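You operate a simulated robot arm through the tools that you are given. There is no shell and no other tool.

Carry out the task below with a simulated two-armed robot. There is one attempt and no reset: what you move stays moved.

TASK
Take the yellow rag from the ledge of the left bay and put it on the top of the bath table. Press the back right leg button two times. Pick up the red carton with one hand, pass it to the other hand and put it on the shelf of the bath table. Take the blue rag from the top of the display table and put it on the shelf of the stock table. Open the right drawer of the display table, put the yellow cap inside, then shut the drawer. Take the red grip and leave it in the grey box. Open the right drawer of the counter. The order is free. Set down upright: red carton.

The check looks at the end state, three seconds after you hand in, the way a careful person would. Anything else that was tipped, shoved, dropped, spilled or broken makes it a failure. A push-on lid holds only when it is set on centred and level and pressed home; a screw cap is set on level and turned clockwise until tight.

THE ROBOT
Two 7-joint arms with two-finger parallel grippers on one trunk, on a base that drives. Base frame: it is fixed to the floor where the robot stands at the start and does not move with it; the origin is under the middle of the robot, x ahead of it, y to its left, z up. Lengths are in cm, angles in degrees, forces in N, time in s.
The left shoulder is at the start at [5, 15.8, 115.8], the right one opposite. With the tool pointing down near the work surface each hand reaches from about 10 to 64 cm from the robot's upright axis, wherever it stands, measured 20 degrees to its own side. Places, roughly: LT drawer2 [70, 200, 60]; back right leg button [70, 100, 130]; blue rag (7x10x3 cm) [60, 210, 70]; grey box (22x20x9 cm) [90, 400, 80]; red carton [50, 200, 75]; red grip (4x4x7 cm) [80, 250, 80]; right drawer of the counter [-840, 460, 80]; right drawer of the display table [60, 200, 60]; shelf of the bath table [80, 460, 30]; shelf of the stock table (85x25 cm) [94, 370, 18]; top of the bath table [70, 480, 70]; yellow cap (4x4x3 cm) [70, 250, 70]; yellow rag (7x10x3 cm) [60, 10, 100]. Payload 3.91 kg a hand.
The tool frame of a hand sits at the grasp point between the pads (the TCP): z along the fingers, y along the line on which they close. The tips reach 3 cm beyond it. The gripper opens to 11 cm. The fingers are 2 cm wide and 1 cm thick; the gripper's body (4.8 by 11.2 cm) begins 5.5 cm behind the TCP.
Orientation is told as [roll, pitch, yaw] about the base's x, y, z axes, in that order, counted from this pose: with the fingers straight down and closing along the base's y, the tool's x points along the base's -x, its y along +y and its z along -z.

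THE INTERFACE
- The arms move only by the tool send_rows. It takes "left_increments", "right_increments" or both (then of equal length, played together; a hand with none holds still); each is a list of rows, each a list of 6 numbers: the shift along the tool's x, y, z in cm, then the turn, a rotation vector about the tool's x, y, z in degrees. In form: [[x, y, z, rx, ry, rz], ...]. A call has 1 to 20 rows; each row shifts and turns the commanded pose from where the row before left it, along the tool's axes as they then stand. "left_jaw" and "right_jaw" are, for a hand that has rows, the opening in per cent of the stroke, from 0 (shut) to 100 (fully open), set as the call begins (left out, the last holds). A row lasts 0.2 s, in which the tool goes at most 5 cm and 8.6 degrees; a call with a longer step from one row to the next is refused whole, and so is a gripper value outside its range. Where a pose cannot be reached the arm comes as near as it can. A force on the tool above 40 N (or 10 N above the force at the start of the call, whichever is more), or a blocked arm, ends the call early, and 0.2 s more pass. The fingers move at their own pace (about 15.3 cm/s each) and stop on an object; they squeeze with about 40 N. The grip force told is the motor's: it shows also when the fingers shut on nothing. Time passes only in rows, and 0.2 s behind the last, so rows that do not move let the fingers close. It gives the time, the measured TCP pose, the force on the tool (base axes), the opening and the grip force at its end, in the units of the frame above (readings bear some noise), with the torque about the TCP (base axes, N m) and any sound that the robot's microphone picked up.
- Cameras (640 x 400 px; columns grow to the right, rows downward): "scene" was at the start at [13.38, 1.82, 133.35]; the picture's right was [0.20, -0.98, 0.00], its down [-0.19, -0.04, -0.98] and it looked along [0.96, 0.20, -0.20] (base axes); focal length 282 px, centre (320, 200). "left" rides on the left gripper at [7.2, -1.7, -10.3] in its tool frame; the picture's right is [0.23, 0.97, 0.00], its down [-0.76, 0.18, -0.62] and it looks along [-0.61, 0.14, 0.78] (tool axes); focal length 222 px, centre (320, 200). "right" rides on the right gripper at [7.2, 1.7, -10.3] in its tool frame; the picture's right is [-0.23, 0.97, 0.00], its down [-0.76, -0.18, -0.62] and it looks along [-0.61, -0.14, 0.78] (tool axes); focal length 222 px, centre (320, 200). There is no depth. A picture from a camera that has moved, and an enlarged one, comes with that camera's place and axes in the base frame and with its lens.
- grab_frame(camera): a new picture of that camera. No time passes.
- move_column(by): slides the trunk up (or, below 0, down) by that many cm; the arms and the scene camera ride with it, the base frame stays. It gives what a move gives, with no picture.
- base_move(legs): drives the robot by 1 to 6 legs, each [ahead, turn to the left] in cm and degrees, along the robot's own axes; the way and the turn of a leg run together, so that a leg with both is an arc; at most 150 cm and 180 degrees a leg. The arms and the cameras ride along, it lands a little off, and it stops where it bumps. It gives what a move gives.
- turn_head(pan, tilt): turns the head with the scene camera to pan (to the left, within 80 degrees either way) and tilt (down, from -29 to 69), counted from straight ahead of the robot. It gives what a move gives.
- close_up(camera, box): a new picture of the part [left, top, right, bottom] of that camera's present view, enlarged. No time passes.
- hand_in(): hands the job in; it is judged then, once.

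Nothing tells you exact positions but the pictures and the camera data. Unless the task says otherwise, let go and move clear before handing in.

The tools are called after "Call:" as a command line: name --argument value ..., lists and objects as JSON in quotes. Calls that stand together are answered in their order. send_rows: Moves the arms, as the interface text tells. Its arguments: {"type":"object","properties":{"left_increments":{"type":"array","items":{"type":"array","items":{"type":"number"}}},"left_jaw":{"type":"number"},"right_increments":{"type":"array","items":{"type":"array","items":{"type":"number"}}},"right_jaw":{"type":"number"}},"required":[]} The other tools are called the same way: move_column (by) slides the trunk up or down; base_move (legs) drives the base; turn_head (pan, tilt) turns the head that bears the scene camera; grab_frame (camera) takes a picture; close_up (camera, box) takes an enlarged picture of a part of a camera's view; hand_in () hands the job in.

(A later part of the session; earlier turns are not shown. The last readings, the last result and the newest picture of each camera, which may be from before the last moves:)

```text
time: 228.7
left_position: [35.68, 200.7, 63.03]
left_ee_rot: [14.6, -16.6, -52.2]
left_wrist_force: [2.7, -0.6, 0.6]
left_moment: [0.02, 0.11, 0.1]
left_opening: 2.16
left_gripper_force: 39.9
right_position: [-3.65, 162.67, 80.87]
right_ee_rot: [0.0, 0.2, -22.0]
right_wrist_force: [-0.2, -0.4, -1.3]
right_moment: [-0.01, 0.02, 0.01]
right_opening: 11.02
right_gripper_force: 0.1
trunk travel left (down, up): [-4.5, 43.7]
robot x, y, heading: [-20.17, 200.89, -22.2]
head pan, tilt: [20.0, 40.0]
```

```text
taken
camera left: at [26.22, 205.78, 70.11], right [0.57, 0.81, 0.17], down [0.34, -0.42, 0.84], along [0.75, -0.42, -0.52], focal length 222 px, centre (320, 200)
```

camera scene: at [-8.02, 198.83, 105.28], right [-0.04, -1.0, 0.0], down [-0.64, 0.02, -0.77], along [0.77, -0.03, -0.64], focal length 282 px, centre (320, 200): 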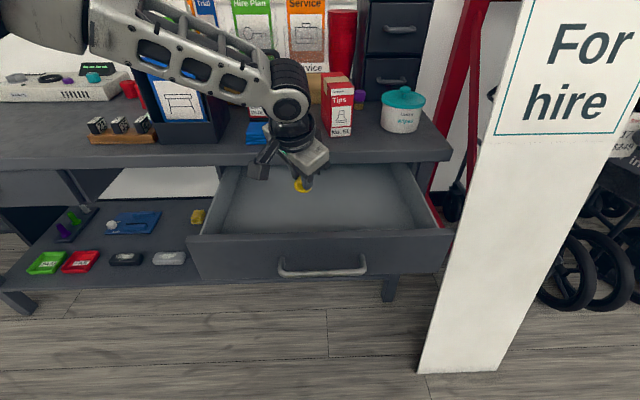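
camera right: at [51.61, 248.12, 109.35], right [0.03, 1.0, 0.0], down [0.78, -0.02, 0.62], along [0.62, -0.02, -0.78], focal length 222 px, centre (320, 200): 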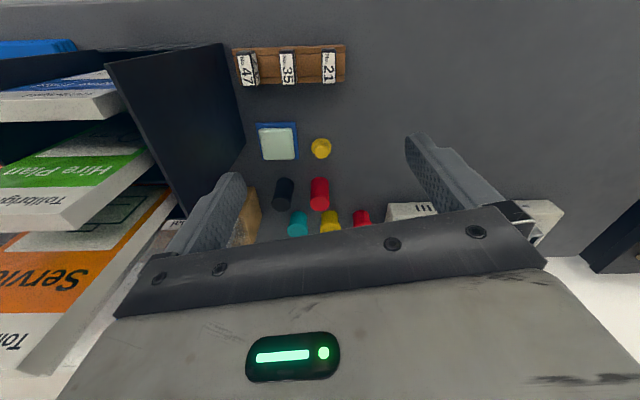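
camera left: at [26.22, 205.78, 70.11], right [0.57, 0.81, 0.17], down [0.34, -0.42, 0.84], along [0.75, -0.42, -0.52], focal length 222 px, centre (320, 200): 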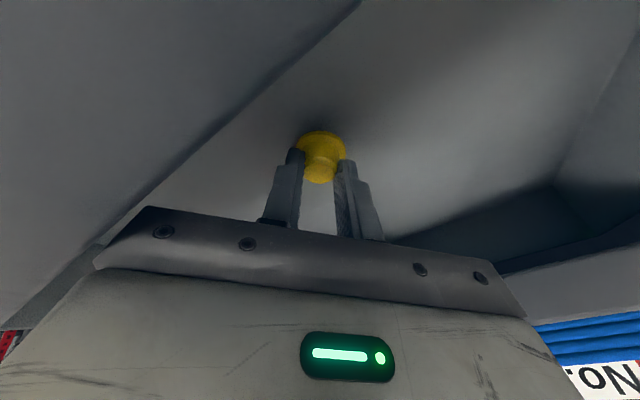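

The cap is near the drawer floor and the hand is close to the drawer front, so I release here.

Call:
send_rows --left_increments '[[0, 0, 0, 0, 0, 0], [0, 0, 0, 0, 0, 0]]' --left_jaw 45

Call:
grab_frame --camera "left"

Call:
move_column --by 14

Call:
grab_frame --camera "scene"

Call:
grab_frame --camera "left"

```text
time: 229.3
left_position: [35.6, 200.73, 63.14]
left_ee_rot: [14.6, -16.7, -52.2]
left_wrist_force: [3.4, -0.9, 0.5]
left_moment: [0.01, 0.15, 0.07]
left_opening: 4.94
left_gripper_force: 0.0
right_position: [-3.64, 162.66, 80.83]
right_ee_rot: [0.0, 0.1, -22.0]
right_wrist_force: [0.4, 0.0, -0.6]
right_moment: [0.02, -0.01, 0.01]
right_opening: 11.02
right_gripper_force: 0.0
trunk travel left (down, up): [-4.5, 43.7]
robot x, y, heading: [-20.65, 200.64, -22.1]
head pan, tilt: [20.0, 40.0]
```

```text
taken
camera left: at [26.2, 205.79, 70.11], right [0.57, 0.81, 0.17], down [0.34, -0.42, 0.84], along [0.75, -0.42, -0.52], focal length 222 px, centre (320, 200)
```

left: 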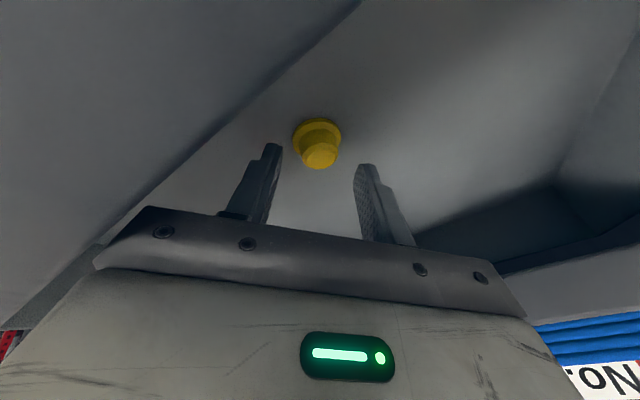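

```text
time: 230.9
left_position: [35.51, 200.73, 76.97]
left_ee_rot: [14.6, -16.7, -52.3]
left_wrist_force: [0.2, 0.3, 0.1]
left_moment: [-0.01, 0.0, 0.01]
left_opening: 4.95
left_gripper_force: 0.1
right_position: [-3.63, 162.63, 94.84]
right_ee_rot: [-0.2, 0.2, -22.0]
right_wrist_force: [0.3, 0.0, -0.8]
right_moment: [-0.04, 0.0, 0.0]
right_opening: 10.99
right_gripper_force: 0.0
trunk travel left (down, up): [-18.5, 29.7]
robot x, y, heading: [-20.49, 200.55, -22.1]
head pan, tilt: [20.0, 40.0]
```

```text
taken
camera scene: at [-8.01, 198.82, 107.27], right [-0.04, -1.0, 0.0], down [-0.64, 0.02, -0.77], along [0.77, -0.03, -0.64], focal length 282 px, centre (320, 200)
```

scene: 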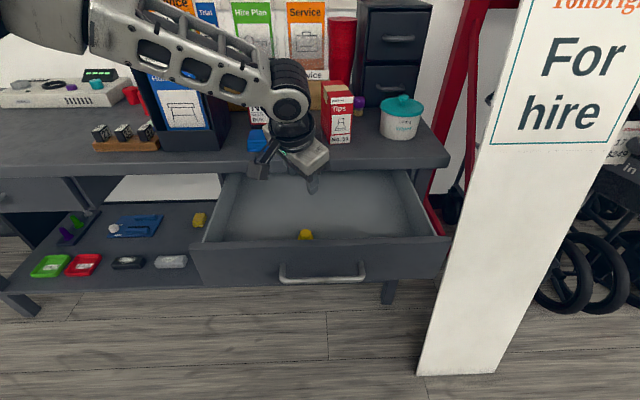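

```text
taken
camera left: at [26.2, 205.79, 84.1], right [0.57, 0.81, 0.17], down [0.35, -0.42, 0.84], along [0.75, -0.42, -0.52], focal length 222 px, centre (320, 200)
```

left: 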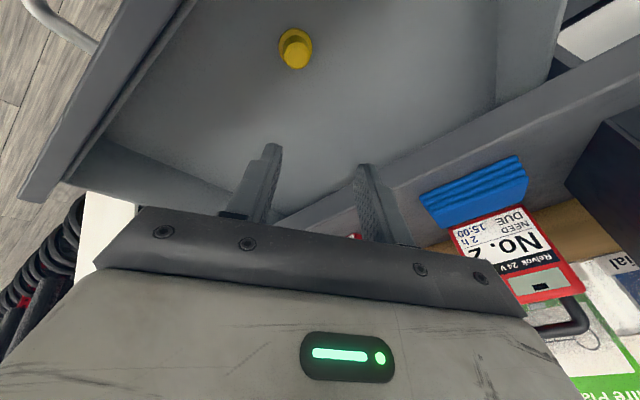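

The yellow cap lies in the drawer. I bring the left hand up and back, then back off and set the right hand to push the drawer shut.

Call:
move_column --by 10

Call:
send_rows --left_increments '[[0, 0, 0, 4.7, 5.6, 0], [0, 0, 0, 4.7, 5.6, 0], [0, 0, 0, 4.7, 5.6, 0], [3.5, -1.9, 0, 0, 0, 0], [3.5, -1.9, 0, 0, 0, 0], [3.5, -1.9, 0, 0, 0, 0], [3.5, -1.9, 0, 0, 0, 0], [3.5, -1.9, 0, 0, 0, 0], [0, 0, 0, 0, 0, -7], [0, 0, 0, 0, 0, -7], [0, 0, 0, 0, 0, -7], [0, 0, 0, 0, 0, -7]]' --left_jaw 100

Call:
base_move --legs '[[-26, 0], [0, 22]]'

Call:
turn_head --pan -15 --tilt 35

Call:
grab_frame --camera "scene"

```text
time: 232.3
left_position: [35.54, 200.63, 87.03]
left_ee_rot: [14.7, -16.7, -52.2]
left_wrist_force: [0.5, -0.3, -0.1]
left_moment: [0.04, -0.01, 0.0]
left_opening: 4.95
left_gripper_force: 0.1
right_position: [-3.81, 162.58, 104.82]
right_ee_rot: [0.1, 0.2, -22.0]
right_wrist_force: [0.3, -0.7, 0.8]
right_moment: [0.02, 0.06, 0.01]
right_opening: 11.0
right_gripper_force: 0.1
trunk travel left (down, up): [-28.5, 19.7]
robot x, y, heading: [-20.13, 200.58, -22.1]
head pan, tilt: [20.0, 40.0]
```

```text
time: 234.9
left_position: [17.05, 208.09, 86.92]
left_ee_rot: [0.0, -0.1, -22.0]
left_wrist_force: [0.3, -0.6, 0.5]
left_moment: [0.0, 0.01, 0.01]
left_opening: 10.99
left_gripper_force: 0.1
right_position: [-3.69, 162.7, 104.89]
right_ee_rot: [0.0, 0.3, -22.0]
right_wrist_force: [0.9, -0.5, 1.2]
right_moment: [0.0, 0.0, 0.01]
right_opening: 11.0
right_gripper_force: 0.1
trunk travel left (down, up): [-28.5, 19.7]
robot x, y, heading: [-20.4, 200.76, -22.2]
head pan, tilt: [20.0, 40.0]
```

```text
time: 237.9
left_position: [-12.47, 231.48, 86.89]
left_ee_rot: [0.0, -0.1, 0.1]
left_wrist_force: [0.5, -0.2, 0.2]
left_moment: [-0.01, 0.0, -0.01]
left_opening: 11.03
left_gripper_force: 0.0
right_position: [-14.41, 181.57, 104.91]
right_ee_rot: [0.0, 0.2, 0.2]
right_wrist_force: [-0.1, -0.4, 0.2]
right_moment: [0.03, 0.0, -0.01]
right_opening: 11.0
right_gripper_force: 0.0
trunk travel left (down, up): [-28.5, 19.7]
robot x, y, heading: [-44.11, 210.32, -0.1]
head pan, tilt: [20.0, 40.0]
```

```text
time: 238.9
left_position: [-12.42, 231.48, 86.91]
left_ee_rot: [0.0, -0.2, 0.2]
left_wrist_force: [0.6, -0.7, 0.2]
left_moment: [0.01, -0.02, 0.03]
left_opening: 11.01
left_gripper_force: 0.1
right_position: [-14.32, 181.42, 104.91]
right_ee_rot: [0.0, 0.2, 0.3]
right_wrist_force: [-0.3, -0.5, 0.2]
right_moment: [0.01, -0.01, -0.04]
right_opening: 10.99
right_gripper_force: 0.0
trunk travel left (down, up): [-28.5, 19.7]
robot x, y, heading: [-44.11, 210.28, 0.2]
head pan, tilt: [-15.0, 35.0]
```

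```text
taken
camera scene: at [-31.56, 208.04, 118.03], right [-0.26, -0.97, 0.0], down [-0.55, 0.15, -0.82], along [0.79, -0.21, -0.57], focal length 282 px, centre (320, 200)
```

scene: 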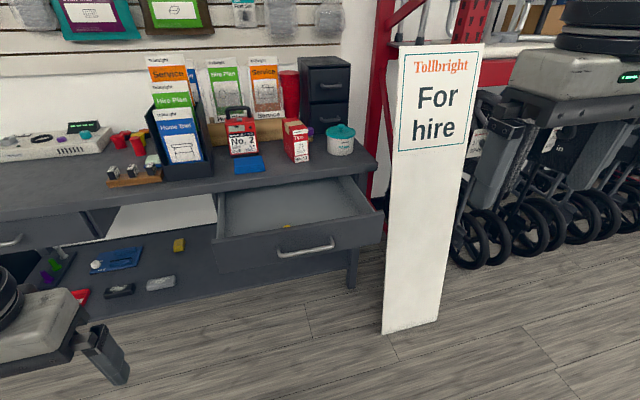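

Call:
send_rows --right_increments '[[-2.1, 3.65, 0, 0, 0, 0], [-2.1, 3.65, 0, 0, 0, 0], [-2.1, 3.65, 0, 0, 0, 0], [-2.0, 3.65, 0, 0, 0, 0], [0, 0, 0, 0, -7.5, 0], [0, 0, 0, 0, -7.5, 0], [0, 0, 0, 0, -7.5, 0], [0, 0, 0, 0, -7.5, 0], [0, 0, 0, 0, -7.5, 0], [0, 0, 0, 0, -7.5, 0], [0, 0, 0, 0, -7.5, 0], [0, 0, 0, 0, -7.5, 0]]' --right_jaw 0

Call:
move_column --by -27

Call:
send_rows --right_increments '[[2.4, 0, 1.4, 0, 0, 0], [2.4, 0, 1.4, 0, 0, 0], [2.4, 0, 1.4, 0, 0, 0], [2.4, 0, 1.4, 0, 0, 0]]'

Call:
turn_head --pan -15 --tilt 25

Call:
grab_frame --camera "scene"

```text
time: 241.5
left_position: [-12.39, 231.41, 86.97]
left_ee_rot: [-0.1, -0.1, 0.0]
left_wrist_force: [0.6, -0.9, 0.1]
left_moment: [-0.01, 0.03, 0.0]
left_opening: 11.0
left_gripper_force: 0.0
right_position: [-5.34, 196.28, 105.17]
right_ee_rot: [0.0, -59.9, 0.2]
right_wrist_force: [0.3, 0.3, -0.6]
right_moment: [0.01, 0.02, -0.03]
right_opening: 0.01
right_gripper_force: 38.3
right hand out of reach, approached as far as the arm can: row 12
trunk travel left (down, up): [-28.5, 19.7]
robot x, y, heading: [-44.11, 210.5, 0.1]
head pan, tilt: [-15.0, 35.0]
```

```text
time: 244.2
left_position: [-12.37, 231.35, 60.01]
left_ee_rot: [0.1, -0.1, 0.1]
left_wrist_force: [1.0, 0.0, 0.1]
left_moment: [-0.01, 0.0, -0.02]
left_opening: 10.99
left_gripper_force: 0.0
right_position: [-5.4, 196.37, 78.21]
right_ee_rot: [-0.2, -59.8, 0.3]
right_wrist_force: [-0.1, 0.1, 0.2]
right_moment: [0.0, 0.01, -0.02]
right_opening: 0.02
right_gripper_force: 38.0
trunk travel left (down, up): [-1.5, 46.7]
robot x, y, heading: [-44.08, 210.54, -0.2]
head pan, tilt: [-15.0, 35.0]
```

```text
time: 245.2
left_position: [-12.41, 231.29, 59.93]
left_ee_rot: [0.0, -0.1, 0.2]
left_wrist_force: [1.0, 0.0, -1.2]
left_moment: [0.03, 0.0, 0.01]
left_opening: 11.0
left_gripper_force: 0.0
right_position: [-2.91, 197.36, 67.84]
right_ee_rot: [-0.1, -59.9, 0.3]
right_wrist_force: [0.4, 0.3, -0.7]
right_moment: [-0.01, -0.01, 0.0]
right_opening: 0.02
right_gripper_force: 37.6
right hand out of reach, approached as far as the arm can: row 1, 2, 3
trunk travel left (down, up): [-1.5, 46.7]
robot x, y, heading: [-44.25, 210.45, 0.1]
head pan, tilt: [-15.0, 35.0]
```

```text
time: 246.0
left_position: [-12.33, 231.24, 59.94]
left_ee_rot: [-0.1, -0.1, 0.0]
left_wrist_force: [0.0, 0.1, -0.2]
left_moment: [0.02, -0.02, 0.02]
left_opening: 11.02
left_gripper_force: 0.0
right_position: [-2.94, 197.42, 67.82]
right_ee_rot: [-0.1, -59.8, 0.3]
right_wrist_force: [-0.2, 0.8, -0.5]
right_moment: [0.0, 0.0, 0.02]
right_opening: 0.0
right_gripper_force: 37.6
trunk travel left (down, up): [-1.5, 46.7]
robot x, y, heading: [-44.03, 210.4, 0.2]
head pan, tilt: [-15.0, 25.0]
```

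```text
taken
camera scene: at [-31.17, 207.92, 92.61], right [-0.26, -0.97, 0.0], down [-0.41, 0.11, -0.91], along [0.88, -0.23, -0.42], focal length 282 px, centre (320, 200)
```

scene: 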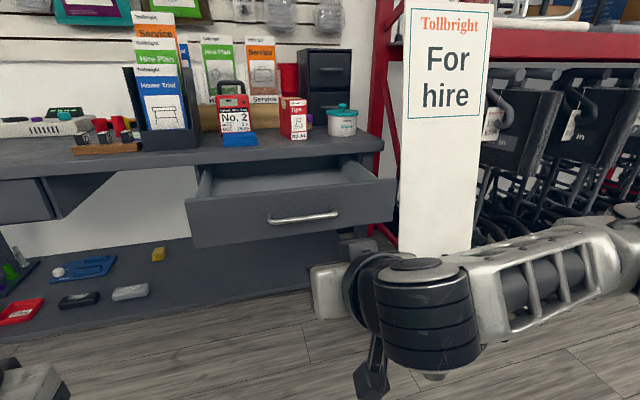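

The closed fingers are level with the upper part of the drawer front. I lower slightly and drive forward to push the drawer in, in steps.

Call:
move_column --by -1.4

Call:
base_move --legs '[[24, 0]]'

Call:
grab_frame --camera "scene"

Call:
grab_frame --camera "right"

```text
time: 246.6
left_position: [-12.47, 231.29, 58.53]
left_ee_rot: [-0.1, -0.1, 0.1]
left_wrist_force: [0.4, -0.1, 0.2]
left_moment: [-0.06, 0.01, -0.01]
left_opening: 11.01
left_gripper_force: 0.0
right_position: [-2.91, 197.44, 66.53]
right_ee_rot: [-0.1, -59.7, 0.3]
right_wrist_force: [0.8, 0.3, 0.2]
right_moment: [0.0, 0.0, 0.03]
right_opening: 0.0
right_gripper_force: 37.8
trunk travel left (down, up): [-0.1, 48.1]
robot x, y, heading: [-44.23, 210.63, 0.2]
head pan, tilt: [-15.0, 25.0]
```

```text
time: 248.3
left_position: [11.46, 231.16, 58.53]
left_ee_rot: [0.0, 0.0, -0.2]
left_wrist_force: [-0.6, 0.1, 0.2]
left_moment: [0.0, 0.01, -0.02]
left_opening: 11.0
left_gripper_force: 0.0
right_position: [20.79, 197.17, 66.53]
right_ee_rot: [-0.1, -59.8, 0.0]
right_wrist_force: [-1.0, -1.2, 0.4]
right_moment: [-0.01, 0.0, 0.01]
right_opening: 0.0
right_gripper_force: 36.8
trunk travel left (down, up): [-0.1, 48.1]
robot x, y, heading: [-20.54, 210.32, -0.1]
head pan, tilt: [-15.0, 25.0]
```

```text
taken
camera scene: at [-7.46, 207.82, 91.21], right [-0.26, -0.96, 0.0], down [-0.41, 0.11, -0.91], along [0.87, -0.24, -0.42], focal length 282 px, centre (320, 200)
```

scene: 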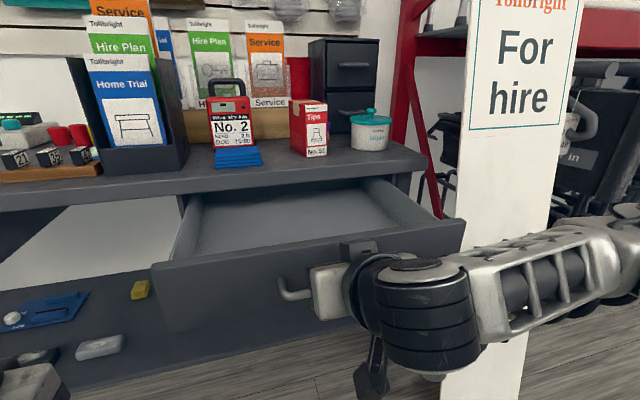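

```text
taken
camera right: at [8.09, 198.97, 65.52], right [0.12, 0.97, 0.2], down [-0.16, -0.18, 0.97], along [0.98, -0.14, 0.13], focal length 222 px, centre (320, 200)
```

right: 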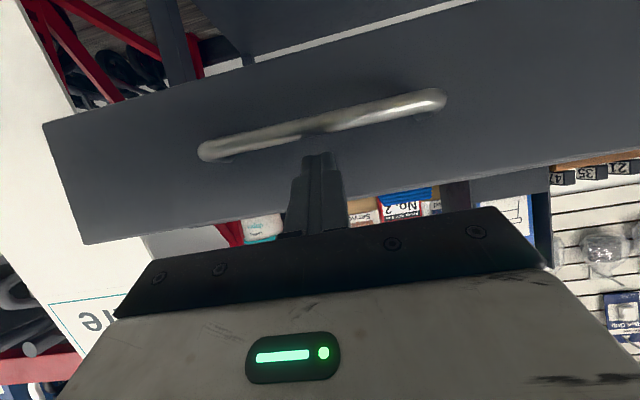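

Call:
base_move --legs '[[20, 0]]'

Call:
grab_frame --camera "scene"

Call:
grab_frame --camera "right"

```text
time: 249.9
left_position: [31.48, 230.89, 58.57]
left_ee_rot: [0.0, -0.1, -0.6]
left_wrist_force: [0.4, -0.7, -0.3]
left_moment: [0.0, 0.02, 0.01]
left_opening: 11.01
left_gripper_force: 0.1
right_position: [40.77, 196.77, 66.5]
right_ee_rot: [-0.2, -59.8, -0.4]
right_wrist_force: [-0.1, 0.4, 0.9]
right_moment: [0.04, 0.0, -0.03]
right_opening: 0.0
right_gripper_force: 37.5
trunk travel left (down, up): [-0.1, 48.1]
robot x, y, heading: [-0.53, 210.35, -0.4]
head pan, tilt: [-15.0, 25.0]
```

```text
taken
camera scene: at [12.56, 207.57, 91.21], right [-0.27, -0.96, 0.0], down [-0.41, 0.11, -0.91], along [0.87, -0.24, -0.42], focal length 282 px, centre (320, 200)
```

scene: 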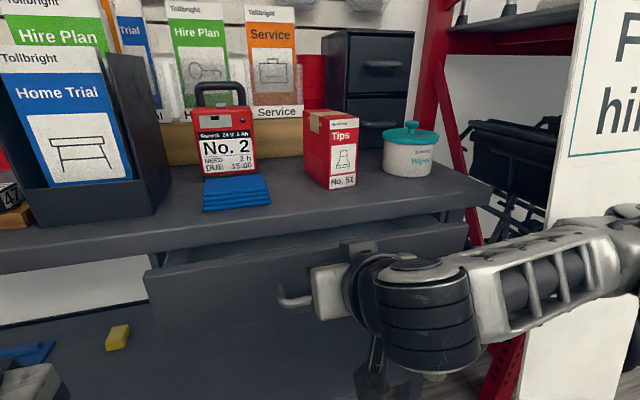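

```text
taken
camera right: at [28.06, 198.61, 65.52], right [0.12, 0.97, 0.2], down [-0.16, -0.18, 0.97], along [0.98, -0.15, 0.13], focal length 222 px, centre (320, 200)
```

right: 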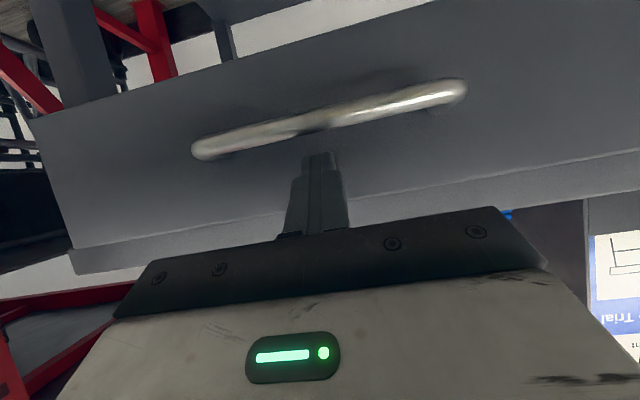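

Call:
base_move --legs '[[4.5, 0]]'

Call:
grab_frame --camera "right"

Call:
grab_frame --camera "scene"

```text
time: 250.8
left_position: [35.75, 231.25, 58.45]
left_ee_rot: [-0.8, -0.5, -0.7]
left_wrist_force: [0.4, 0.4, 0.2]
left_moment: [-0.03, 0.0, -0.01]
left_opening: 10.99
left_gripper_force: 0.1
right_position: [44.74, 198.18, 66.56]
right_ee_rot: [-1.6, -59.6, 2.0]
right_wrist_force: [1.2, -0.7, 0.1]
right_moment: [-0.02, -0.04, 0.01]
right_opening: 0.0
right_gripper_force: 37.7
trunk travel left (down, up): [-0.1, 48.1]
robot x, y, heading: [3.67, 210.54, -0.5]
head pan, tilt: [-15.0, 25.0]
```

```text
taken
camera right: at [32.07, 199.73, 65.64], right [0.11, 0.98, 0.18], down [-0.15, -0.17, 0.97], along [0.98, -0.13, 0.13], focal length 222 px, centre (320, 200)
```

right: 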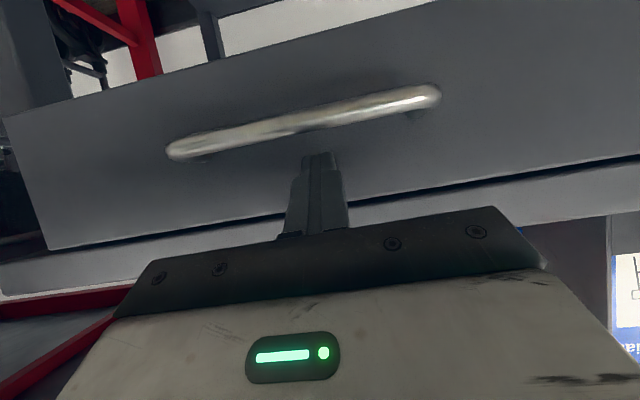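

```text
taken
camera scene: at [16.52, 208.95, 91.28], right [-0.27, -0.96, 0.01], down [-0.4, 0.1, -0.91], along [0.88, -0.25, -0.41], focal length 282 px, centre (320, 200)
```

scene: 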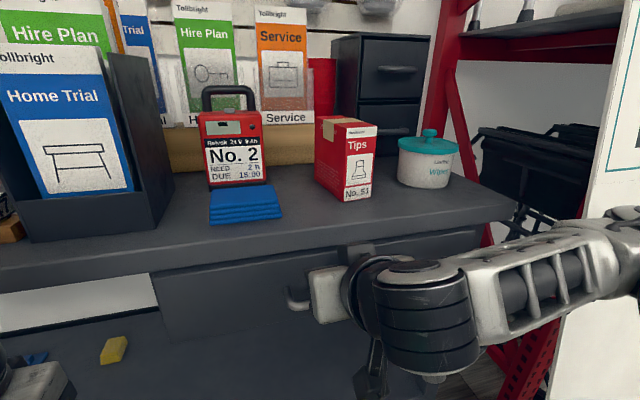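

The readings show a slight roll, so something may be touching. I look to the right at the elbow and the sign before continuing.

Call:
turn_head --pan -60 --tilt 30

Call:
grab_frame --camera "scene"

Call:
turn_head --pan 0 --tilt 60

Call:
grab_frame --camera "scene"

```text
time: 252.0
left_position: [35.62, 231.16, 58.46]
left_ee_rot: [-0.7, -0.5, -0.7]
left_wrist_force: [0.3, 0.2, 1.1]
left_moment: [0.01, 0.0, 0.01]
left_opening: 10.99
left_gripper_force: 0.1
right_position: [44.73, 198.22, 66.56]
right_ee_rot: [-1.2, -59.5, 1.9]
right_wrist_force: [0.2, 0.2, -0.5]
right_moment: [-0.03, 0.01, 0.0]
right_opening: 0.0
right_gripper_force: 37.6
trunk travel left (down, up): [-0.1, 48.1]
robot x, y, heading: [4.01, 210.53, -0.5]
head pan, tilt: [-60.0, 30.0]
```

```text
taken
camera scene: at [12.05, 203.43, 90.6], right [-0.87, -0.49, 0.0], down [-0.24, 0.42, -0.87], along [0.43, -0.76, -0.49], focal length 282 px, centre (320, 200)
```

scene: 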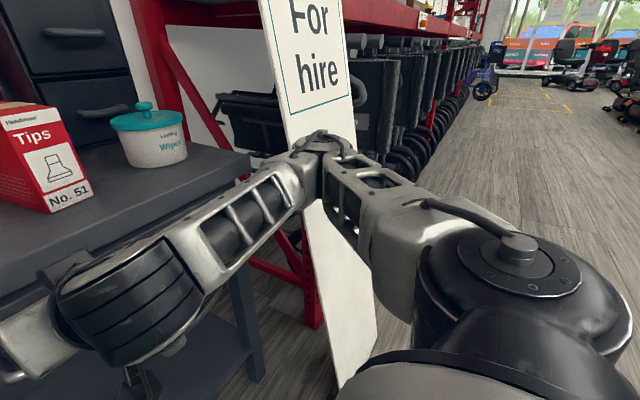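

```text
time: 253.3
left_position: [35.71, 231.23, 58.48]
left_ee_rot: [-0.7, -0.6, -0.7]
left_wrist_force: [-0.3, 0.6, -0.4]
left_moment: [-0.02, 0.0, -0.02]
left_opening: 10.99
left_gripper_force: 0.0
right_position: [44.72, 198.2, 66.65]
right_ee_rot: [-1.3, -59.5, 2.0]
right_wrist_force: [-1.0, 0.3, 0.1]
right_moment: [-0.01, 0.02, -0.02]
right_opening: 0.0
right_gripper_force: 38.1
trunk travel left (down, up): [-0.1, 48.1]
robot x, y, heading: [4.01, 210.59, -0.5]
head pan, tilt: [0.0, 60.0]
```

```text
taken
camera scene: at [14.37, 211.17, 86.29], right [-0.01, -1.0, 0.01], down [-0.86, 0.0, -0.51], along [0.51, -0.02, -0.86], focal length 282 px, centre (320, 200)
```

scene: 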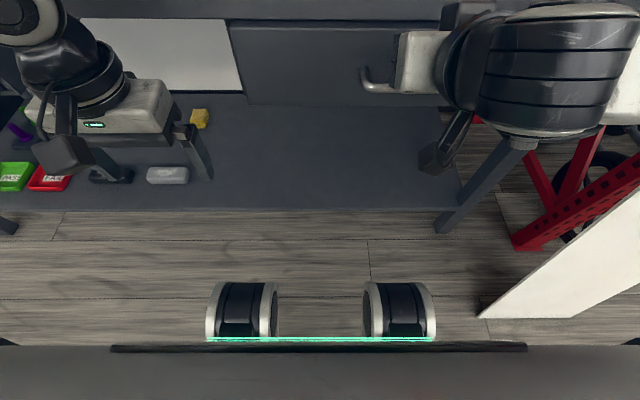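

The right elbow is against the sign board. I back off at once and check the board.

Call:
base_move --legs '[[-8, 0]]'

Call:
turn_head --pan -60 --tilt 30

Call:
grab_frame --camera "scene"

Call:
turn_head --pan -30 --tilt 40

Call:
grab_frame --camera "scene"

```text
time: 254.3
left_position: [27.81, 230.8, 58.53]
left_ee_rot: [0.1, 0.0, -0.6]
left_wrist_force: [-0.6, -0.5, 1.1]
left_moment: [-0.01, 0.03, -0.01]
left_opening: 10.96
left_gripper_force: 0.0
right_position: [37.03, 197.58, 66.15]
right_ee_rot: [0.1, -59.1, 0.4]
right_wrist_force: [-0.8, -0.5, -0.3]
right_moment: [0.05, -0.03, -0.03]
right_opening: 0.0
right_gripper_force: 37.4
trunk travel left (down, up): [-0.1, 48.1]
robot x, y, heading: [-4.08, 210.52, -0.9]
head pan, tilt: [0.0, 60.0]
```

```text
time: 255.6
left_position: [28.12, 230.82, 58.48]
left_ee_rot: [0.0, 0.0, -0.6]
left_wrist_force: [-0.6, -0.2, -0.9]
left_moment: [0.01, -0.01, 0.01]
left_opening: 11.01
left_gripper_force: 0.0
right_position: [36.99, 197.59, 65.98]
right_ee_rot: [0.1, -59.0, 0.4]
right_wrist_force: [-0.8, 0.2, 0.2]
right_moment: [0.01, -0.01, -0.02]
right_opening: 0.02
right_gripper_force: 38.6
trunk travel left (down, up): [-0.1, 48.1]
robot x, y, heading: [-4.07, 210.42, -0.3]
head pan, tilt: [-60.0, 30.0]
```

```text
taken
camera scene: at [4.54, 202.69, 90.41], right [-0.87, -0.49, 0.0], down [-0.25, 0.44, -0.87], along [0.43, -0.75, -0.5], focal length 282 px, centre (320, 200)
```

scene: 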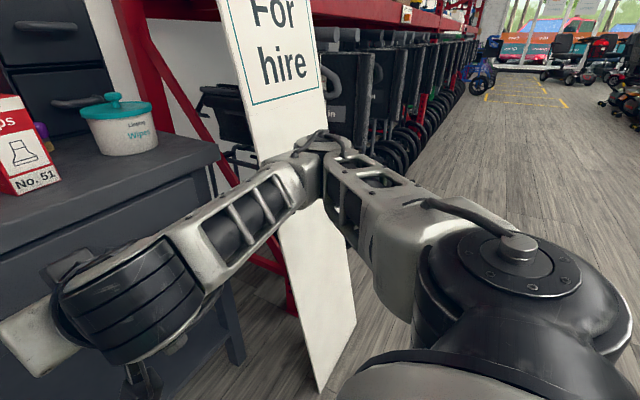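

```text
time: 256.6
left_position: [28.0, 230.9, 58.43]
left_ee_rot: [0.0, 0.1, -0.5]
left_wrist_force: [-0.4, 0.2, -0.4]
left_moment: [0.02, 0.03, -0.03]
left_opening: 11.01
left_gripper_force: 0.2
right_position: [36.99, 197.61, 66.2]
right_ee_rot: [0.1, -59.1, 0.3]
right_wrist_force: [-0.2, 0.4, -0.8]
right_moment: [0.0, -0.01, 0.02]
right_opening: 0.02
right_gripper_force: 37.4
trunk travel left (down, up): [-0.1, 48.1]
robot x, y, heading: [-4.04, 210.73, -0.5]
head pan, tilt: [-30.0, 40.0]
```

```text
taken
camera scene: at [7.4, 206.24, 88.88], right [-0.51, -0.86, 0.0], down [-0.55, 0.33, -0.77], along [0.66, -0.39, -0.64], focal length 282 px, centre (320, 200)
```

scene: 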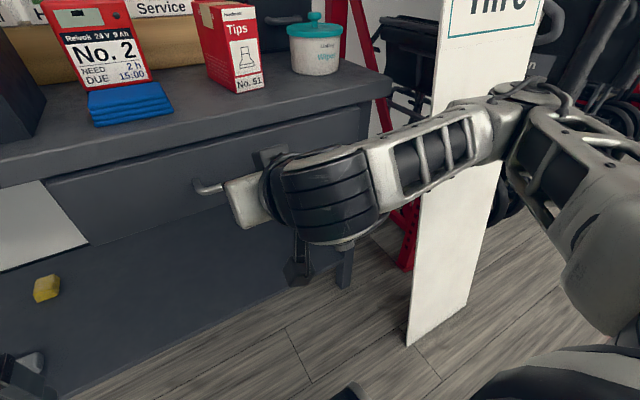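

The board is where it was. I back away and take a stand further left, where the elbow stays clear of it, to push the last bit.

Call:
base_move --legs '[[-25, 0], [0, 50], [22, 0], [0, -50]]'

Call:
turn_head --pan -30 --tilt 25

Call:
grab_frame --camera "scene"

Call:
close_up --camera "scene" --box '[180, 120, 440, 282]'

```text
time: 264.3
left_position: [17.96, 247.27, 58.55]
left_ee_rot: [0.0, -0.1, -1.8]
left_wrist_force: [-0.2, -0.2, 0.2]
left_moment: [0.04, 0.04, 0.01]
left_opening: 11.01
left_gripper_force: 0.1
right_position: [26.13, 213.89, 66.01]
right_ee_rot: [0.0, -59.1, -0.8]
right_wrist_force: [0.0, 0.4, -0.3]
right_moment: [0.02, 0.01, 0.04]
right_opening: 0.0
right_gripper_force: 37.7
trunk travel left (down, up): [-0.1, 48.1]
robot x, y, heading: [-14.61, 227.65, -1.5]
head pan, tilt: [-30.0, 40.0]
```

```text
time: 265.0
left_position: [17.85, 247.24, 58.52]
left_ee_rot: [0.0, -0.1, -1.7]
left_wrist_force: [1.0, 0.1, 0.1]
left_moment: [-0.02, 0.01, -0.01]
left_opening: 11.03
left_gripper_force: 0.2
right_position: [26.18, 213.95, 66.15]
right_ee_rot: [0.1, -59.1, -0.8]
right_wrist_force: [0.1, 0.0, -0.9]
right_moment: [-0.02, 0.01, 0.01]
right_opening: 0.0
right_gripper_force: 37.9
trunk travel left (down, up): [-0.1, 48.1]
robot x, y, heading: [-14.59, 227.75, -1.7]
head pan, tilt: [-30.0, 25.0]
```

```text
taken
camera scene: at [-2.64, 222.77, 91.21], right [-0.53, -0.85, 0.0], down [-0.36, 0.22, -0.91], along [0.77, -0.48, -0.42], focal length 282 px, centre (320, 200)
```

scene: 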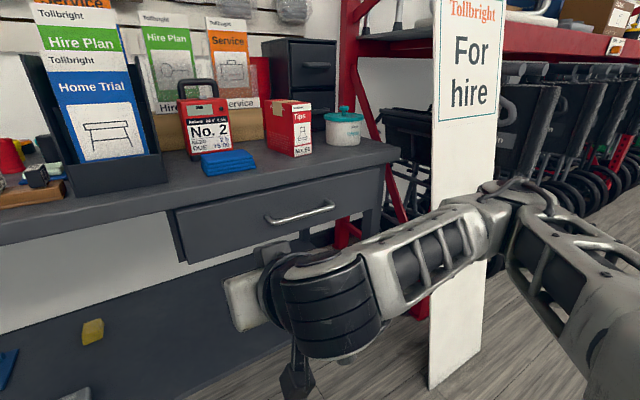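

```text
2.46 times, centred on (310, 201) of scene
camera zoom: at [-2.64, 222.77, 91.21], right [-0.53, -0.85, 0.0], down [-0.36, 0.22, -0.91], along [0.77, -0.48, -0.42], focal length 695 px, centre (345, 198)
```

zoom: 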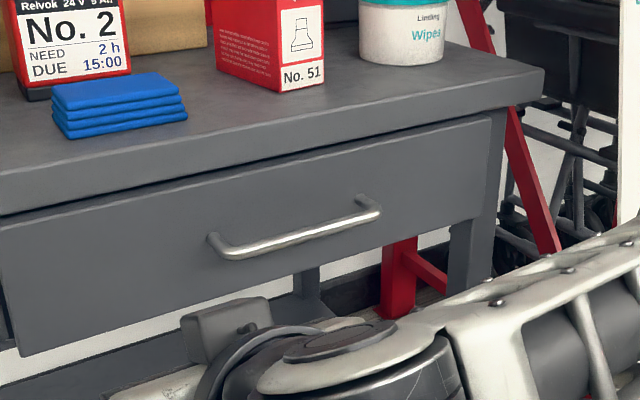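

Call:
send_rows --right_increments '[[0, -3.2, 0, 0, 0, 0], [0, -3.2, 0, 0, 0, 0], [0, -3.2, 0, 0, 0, 0], [0, -3.2, 0, 0, 0, 0], [0, -3.0, 0, 0, 0, 0]]'

Call:
base_move --legs '[[14, 1]]'

Call:
turn_head --pan -55 --tilt 30

Call:
grab_frame --camera "scene"

Call:
grab_frame --camera "right"

```text
time: 266.2
left_position: [17.79, 247.34, 58.58]
left_ee_rot: [0.0, 0.0, -1.8]
left_wrist_force: [-0.4, 0.9, 0.6]
left_moment: [-0.01, 0.0, 0.01]
left_opening: 10.98
left_gripper_force: 0.0
right_position: [27.58, 198.41, 66.19]
right_ee_rot: [0.1, -59.1, -0.7]
right_wrist_force: [0.1, 0.1, 0.0]
right_moment: [0.01, 0.02, 0.03]
right_opening: 0.01
right_gripper_force: 37.7
right hand out of reach, approached as far as the arm can: row 1, 2
trunk travel left (down, up): [-0.1, 48.1]
robot x, y, heading: [-14.52, 228.04, -1.8]
head pan, tilt: [-30.0, 25.0]
```

```text
time: 267.6
left_position: [31.32, 247.72, 58.42]
left_ee_rot: [0.1, -0.1, -0.6]
left_wrist_force: [-0.9, 0.5, 0.1]
left_moment: [-0.01, 0.0, 0.02]
left_opening: 11.03
left_gripper_force: 0.2
right_position: [42.28, 198.97, 66.16]
right_ee_rot: [0.1, -59.1, 0.4]
right_wrist_force: [-0.1, -0.1, -0.1]
right_moment: [0.04, 0.03, 0.02]
right_opening: 0.0
right_gripper_force: 37.9
trunk travel left (down, up): [-0.1, 48.1]
robot x, y, heading: [-0.89, 227.45, -0.6]
head pan, tilt: [-30.0, 25.0]
```

```text
time: 268.4
left_position: [31.34, 247.7, 58.59]
left_ee_rot: [0.1, 0.0, -0.5]
left_wrist_force: [0.6, 0.3, -0.5]
left_moment: [0.0, -0.02, 0.03]
left_opening: 10.99
left_gripper_force: 0.1
right_position: [42.27, 198.99, 66.16]
right_ee_rot: [0.1, -59.1, 0.4]
right_wrist_force: [-0.5, 0.1, 0.9]
right_moment: [-0.02, 0.0, -0.01]
right_opening: 0.01
right_gripper_force: 37.5
trunk travel left (down, up): [-0.1, 48.1]
robot x, y, heading: [-0.8, 227.27, -0.5]
head pan, tilt: [-55.0, 30.0]
```

```text
taken
camera scene: at [8.67, 219.95, 90.42], right [-0.82, -0.57, 0.0], down [-0.28, 0.41, -0.87], along [0.49, -0.71, -0.5], focal length 282 px, centre (320, 200)
```

scene: 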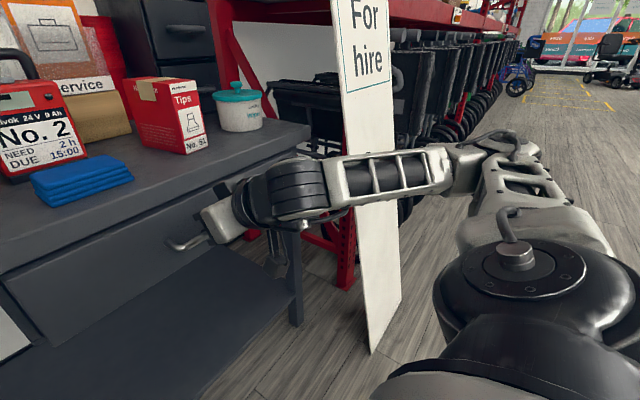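

```text
taken
camera right: at [29.6, 200.68, 65.31], right [0.11, 0.97, 0.2], down [-0.14, -0.18, 0.97], along [0.98, -0.13, 0.12], focal length 222 px, centre (320, 200)
```

right: 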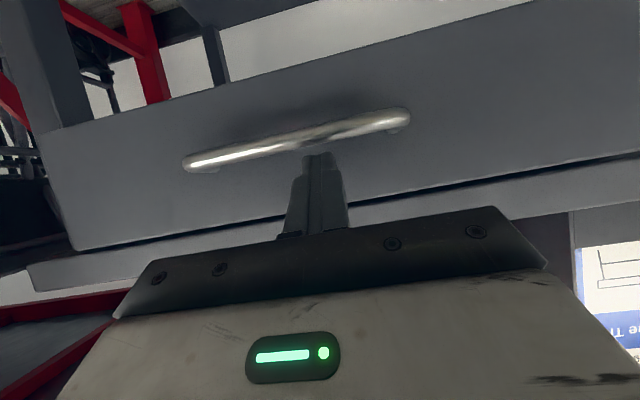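

Call:
base_move --legs '[[3.5, 0]]'

Call:
base_move --legs '[[1.3, 0]]'

Call:
grab_frame --camera "scene"

Call:
grab_frame --camera "right"

```text
time: 269.3
left_position: [34.9, 247.55, 58.44]
left_ee_rot: [0.0, -0.1, -0.5]
left_wrist_force: [0.1, 1.0, 1.0]
left_moment: [0.01, 0.0, -0.01]
left_opening: 11.01
left_gripper_force: 0.0
right_position: [45.74, 198.89, 66.0]
right_ee_rot: [0.1, -59.0, 0.4]
right_wrist_force: [0.0, 0.9, -0.9]
right_moment: [0.0, 0.01, 0.02]
right_opening: 0.0
right_gripper_force: 37.3
trunk travel left (down, up): [-0.1, 48.1]
robot x, y, heading: [2.64, 227.19, -0.6]
head pan, tilt: [-55.0, 30.0]
```

```text
time: 270.2
left_position: [36.3, 247.5, 58.48]
left_ee_rot: [0.0, 0.1, -0.8]
left_wrist_force: [0.5, -0.3, 0.4]
left_moment: [-0.01, -0.01, 0.01]
left_opening: 11.0
left_gripper_force: 0.1
right_position: [46.69, 199.04, 66.17]
right_ee_rot: [0.1, -59.0, 0.3]
right_wrist_force: [-5.7, -0.7, 1.8]
right_moment: [-0.04, 0.0, -0.03]
right_opening: 0.0
right_gripper_force: 37.5
trunk travel left (down, up): [-0.1, 48.1]
robot x, y, heading: [3.57, 227.55, -0.6]
head pan, tilt: [-55.0, 30.0]
stopped in leg 1: the force on the tool passed its limit at 44 N (the readings are from after the stop); the commanded pose is now the measured one
```

```text
taken
camera scene: at [13.36, 219.87, 90.41], right [-0.83, -0.56, 0.0], down [-0.28, 0.41, -0.87], along [0.49, -0.72, -0.5], focal length 282 px, centre (320, 200)
```

scene: 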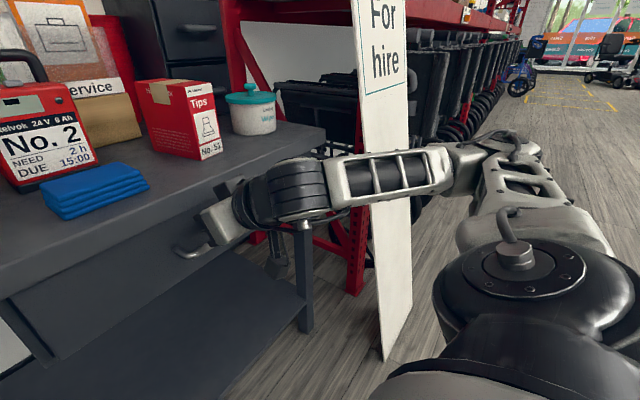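

```text
taken
camera right: at [34.01, 200.64, 65.34], right [0.11, 0.97, 0.2], down [-0.14, -0.18, 0.97], along [0.98, -0.13, 0.12], focal length 222 px, centre (320, 200)
```

right: 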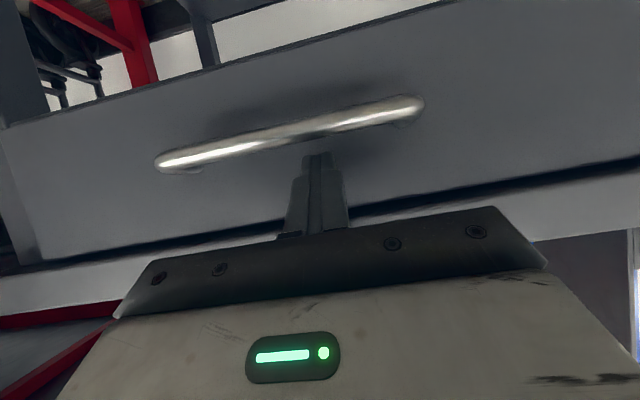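

The drawer is shut (44 N at x≈49.3). Next the blue rag: I back off a little, raise the trunk, and turn the right hand down with its closing line along x.

Call:
base_move --legs '[[-14, 0]]'

Call:
move_column --by 32

Call:
send_rows --right_increments '[[0, 0, 0, 0, 7.4, 0], [0, 0, 0, 0, 7.4, 0], [0, 0, 0, 0, 7.4, 0], [0, 0, 0, 0, 7.4, 0], [0, 0, 0, 0, 7.4, 0], [0, 0, 0, 0, 7.4, 0], [0, 0, 0, 0, 7.4, 0], [0, 0, 0, 0, 7.3, 0]]' --right_jaw 100

Call:
send_rows --right_increments '[[0, 0, 0, 0, 0, -8.5], [0, 0, 0, 0, 0, -8.5], [0, 0, 0, 0, 0, -8.5], [0, 0, 0, 0, 0, -8.5], [0, 0, 0, 0, 0, -8.5], [0, 0, 0, 0, 0, -8.5], [0, 0, 0, 0, 0, -8.5], [0, 0, 0, 0, 0, -8.5], [0, 0, 0, 0, 0, -8.5], [0, 0, 0, 0, 0, -8.5]]'

```text
time: 271.5
left_position: [22.54, 247.76, 58.57]
left_ee_rot: [0.0, 0.0, -0.6]
left_wrist_force: [-0.5, -0.2, -0.1]
left_moment: [0.0, -0.02, 0.0]
left_opening: 11.01
left_gripper_force: 0.2
right_position: [33.06, 199.12, 66.11]
right_ee_rot: [0.1, -58.7, 0.4]
right_wrist_force: [1.5, 0.0, -0.4]
right_moment: [0.02, -0.02, 0.05]
right_opening: 0.0
right_gripper_force: 37.7
trunk travel left (down, up): [-0.1, 48.1]
robot x, y, heading: [-9.66, 227.62, -0.6]
head pan, tilt: [-55.0, 30.0]
```

```text
time: 274.7
left_position: [22.53, 247.68, 90.42]
left_ee_rot: [0.0, 0.0, -0.6]
left_wrist_force: [0.5, 0.7, -0.5]
left_moment: [-0.03, -0.01, -0.02]
left_opening: 11.01
left_gripper_force: 0.0
right_position: [33.2, 199.0, 98.07]
right_ee_rot: [0.0, -58.7, 0.3]
right_wrist_force: [0.7, -0.9, 0.4]
right_moment: [-0.04, 0.02, -0.02]
right_opening: 0.0
right_gripper_force: 37.9
trunk travel left (down, up): [-32.1, 16.1]
robot x, y, heading: [-9.65, 227.74, -0.8]
head pan, tilt: [-55.0, 30.0]
```

```text
time: 276.5
left_position: [22.57, 247.72, 90.54]
left_ee_rot: [-0.1, 0.0, -0.6]
left_wrist_force: [-0.4, -0.6, 0.0]
left_moment: [-0.02, -0.02, 0.01]
left_opening: 11.01
left_gripper_force: 0.0
right_position: [33.09, 199.26, 97.99]
right_ee_rot: [-0.1, 0.3, 0.4]
right_wrist_force: [0.0, -0.4, -0.3]
right_moment: [0.0, 0.0, 0.01]
right_opening: 11.0
right_gripper_force: 0.0
trunk travel left (down, up): [-32.1, 16.1]
robot x, y, heading: [-9.58, 227.57, -1.1]
head pan, tilt: [-55.0, 30.0]
```

```text
time: 278.7
left_position: [22.58, 247.76, 90.54]
left_ee_rot: [0.0, -0.1, -0.6]
left_wrist_force: [-1.1, 0.7, 1.1]
left_moment: [-0.02, 0.0, 0.01]
left_opening: 10.99
left_gripper_force: 0.1
right_position: [33.06, 199.08, 97.99]
right_ee_rot: [0.1, 0.1, 37.2]
right_wrist_force: [0.3, 0.5, -0.3]
right_moment: [-0.01, 0.0, 0.0]
right_opening: 10.97
right_gripper_force: 0.1
right hand out of reach, approached as far as the arm can: row 5, 6, 7, 8, 9, 10
trunk travel left (down, up): [-32.1, 16.1]
robot x, y, heading: [-9.81, 227.44, -0.6]
head pan, tilt: [-55.0, 30.0]
```

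Call:
send_rows --right_increments '[[0, 0, 0, 0, 0, 8.5], [0, 0, 0, 0, 0, 8.5], [0, 0, 0, 0, 0, 8.5], [0, 0, 0, 0, 0, 8.5], [0, 0, 0, 0, 0, 8.5], [0, 0, 0, 0, 0, 8.5], [0, 0, 0, 0, 0, 8.5], [0, 0, 0, 0, 0, 8.5], [0, 0, 0, 0, 0, 8.5], [0, 0, 0, 0, 0, 8.5], [0, 0, 0, 0, 0, 8.5], [0, 0, 0, 0, 0, 8.5], [0, 0, 0, 0, 0, 8.5], [0, 0, 0, 0, 0, 8.5], [0, 0, 0, 0, 0, 8.5]]'

Call:
turn_head --pan -15 --tilt 35

Call:
grab_frame --camera "scene"

Call:
grab_frame --camera "right"

```text
time: 281.9
left_position: [22.57, 247.65, 90.52]
left_ee_rot: [-0.1, 0.0, -0.5]
left_wrist_force: [-0.4, 0.0, 0.5]
left_moment: [0.0, -0.03, 0.01]
left_opening: 11.01
left_gripper_force: 0.0
right_position: [33.08, 199.06, 98.09]
right_ee_rot: [-0.3, 0.0, -90.4]
right_wrist_force: [0.1, -0.6, -0.2]
right_moment: [-0.05, 0.05, 0.01]
right_opening: 11.01
right_gripper_force: 0.1
trunk travel left (down, up): [-32.1, 16.1]
robot x, y, heading: [-9.56, 227.71, -0.7]
head pan, tilt: [-55.0, 30.0]
```

```text
time: 283.0
left_position: [22.41, 247.72, 90.39]
left_ee_rot: [0.0, -0.1, -0.6]
left_wrist_force: [-0.8, 0.0, 0.2]
left_moment: [0.02, 0.0, 0.01]
left_opening: 10.98
left_gripper_force: 0.1
right_position: [33.21, 199.16, 98.08]
right_ee_rot: [-0.3, 0.1, -90.2]
right_wrist_force: [-0.6, 0.0, -1.1]
right_moment: [0.03, -0.03, 0.0]
right_opening: 10.99
right_gripper_force: 0.1
trunk travel left (down, up): [-32.1, 16.1]
robot x, y, heading: [-9.8, 227.47, -0.7]
head pan, tilt: [-15.0, 35.0]
```

```text
taken
camera scene: at [3.07, 225.12, 121.64], right [-0.27, -0.96, 0.0], down [-0.55, 0.16, -0.82], along [0.79, -0.22, -0.57], focal length 282 px, centre (320, 200)
```

scene: 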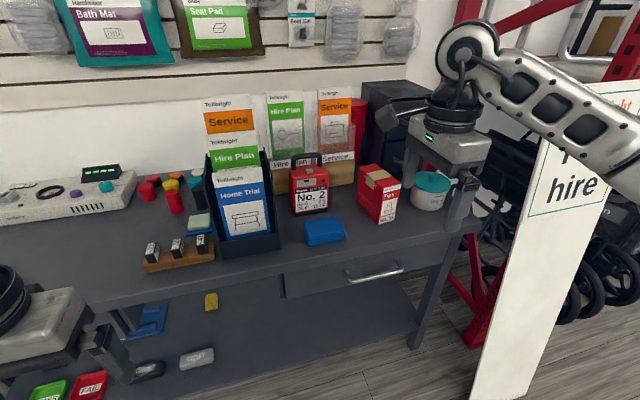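

```text
taken
camera right: at [34.77, 206.46, 108.46], right [0.97, -0.23, -0.01], down [-0.18, -0.76, 0.62], along [-0.15, -0.61, -0.78], focal length 222 px, centre (320, 200)
```

right: 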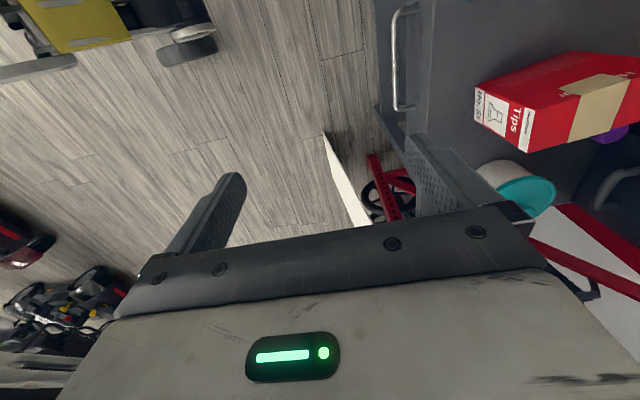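

Call:
close_up --camera "scene" --box '[280, 180, 440, 280]'

```text
4.00 times, centred on (360, 230) of scene
camera zoom: at [3.07, 225.12, 121.64], right [-0.27, -0.96, 0.0], down [-0.55, 0.16, -0.82], along [0.79, -0.22, -0.57], focal length 1130 px, centre (160, 80)
```

zoom: 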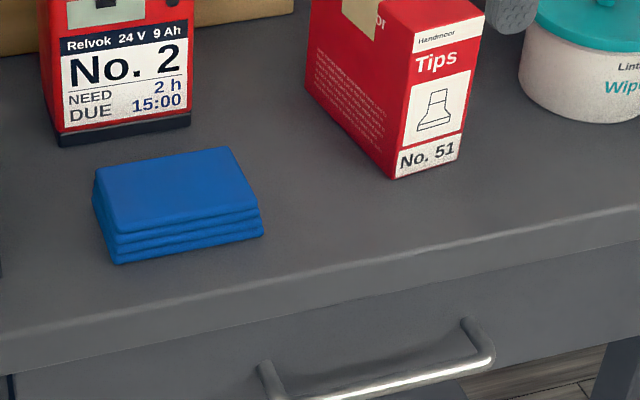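

The blue rag is axis-aligned, centred (55.3, 209.5). I line the right hand up with it, drive forward and lower.

Call:
send_rows --right_increments '[[2.6, 1, 0, 0, 0, 0], [2.6, 1, 0, 0, 0, 0], [2.6, 1, 0, 0, 0, 0], [2.6, 1, 0, 0, 0, 0]]'

Call:
base_move --legs '[[14, 0.7]]'

Call:
move_column --by -15

Call:
grab_frame --camera "right"

Call:
grab_frame --camera "scene"

```text
time: 284.0
left_position: [22.38, 247.86, 90.52]
left_ee_rot: [0.0, 0.0, -0.6]
left_wrist_force: [0.3, 0.3, 0.0]
left_moment: [0.02, 0.0, -0.04]
left_opening: 10.98
left_gripper_force: 0.1
right_position: [36.92, 209.53, 97.94]
right_ee_rot: [-0.3, 0.0, -90.3]
right_wrist_force: [0.0, 0.3, -0.6]
right_moment: [-0.03, 0.01, 0.0]
right_opening: 10.98
right_gripper_force: 0.0
trunk travel left (down, up): [-32.1, 16.1]
robot x, y, heading: [-9.56, 227.41, -0.7]
head pan, tilt: [-15.0, 35.0]
```

```text
time: 285.3
left_position: [36.12, 248.12, 90.56]
left_ee_rot: [0.0, 0.0, 0.3]
left_wrist_force: [1.1, 0.9, 0.5]
left_moment: [-0.01, 0.02, 0.02]
left_opening: 11.01
left_gripper_force: 0.1
right_position: [50.92, 210.02, 97.96]
right_ee_rot: [-0.3, 0.1, -89.4]
right_wrist_force: [0.3, 0.5, -0.9]
right_moment: [-0.02, -0.01, 0.01]
right_opening: 10.99
right_gripper_force: 0.0
trunk travel left (down, up): [-32.1, 16.1]
robot x, y, heading: [4.47, 227.92, 0.1]
head pan, tilt: [-15.0, 35.0]
```

```text
time: 287.1
left_position: [36.01, 248.2, 75.52]
left_ee_rot: [0.0, 0.0, 0.2]
left_wrist_force: [-0.2, -0.9, 0.6]
left_moment: [-0.01, 0.02, 0.0]
left_opening: 10.97
left_gripper_force: 0.1
right_position: [51.07, 210.18, 82.97]
right_ee_rot: [-0.3, 0.0, -89.4]
right_wrist_force: [-0.6, -0.4, -0.3]
right_moment: [0.03, 0.01, -0.02]
right_opening: 11.02
right_gripper_force: 0.1
trunk travel left (down, up): [-17.1, 31.1]
robot x, y, heading: [4.26, 227.54, 0.3]
head pan, tilt: [-15.0, 35.0]
```

```text
taken
camera right: at [52.62, 217.42, 93.41], right [0.98, -0.22, -0.01], down [-0.17, -0.76, 0.62], along [-0.14, -0.61, -0.78], focal length 222 px, centre (320, 200)
```

right: 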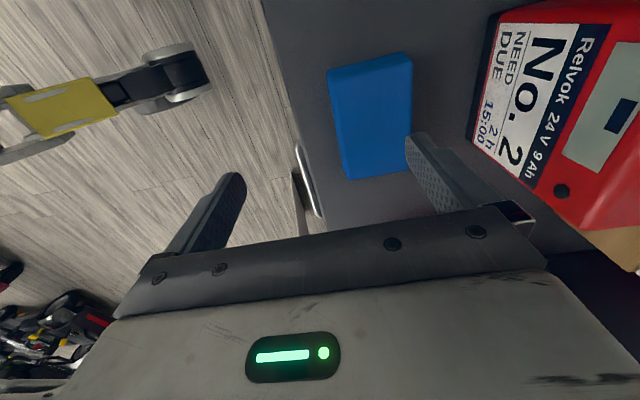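

```text
taken
camera scene: at [16.94, 225.25, 106.64], right [-0.26, -0.97, 0.0], down [-0.55, 0.15, -0.82], along [0.79, -0.21, -0.57], focal length 282 px, centre (320, 200)
```

scene: 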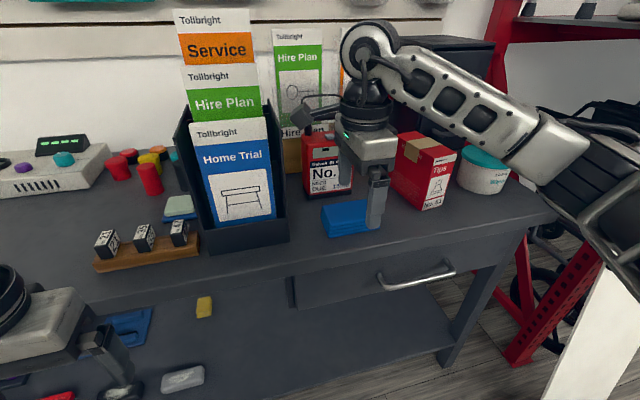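

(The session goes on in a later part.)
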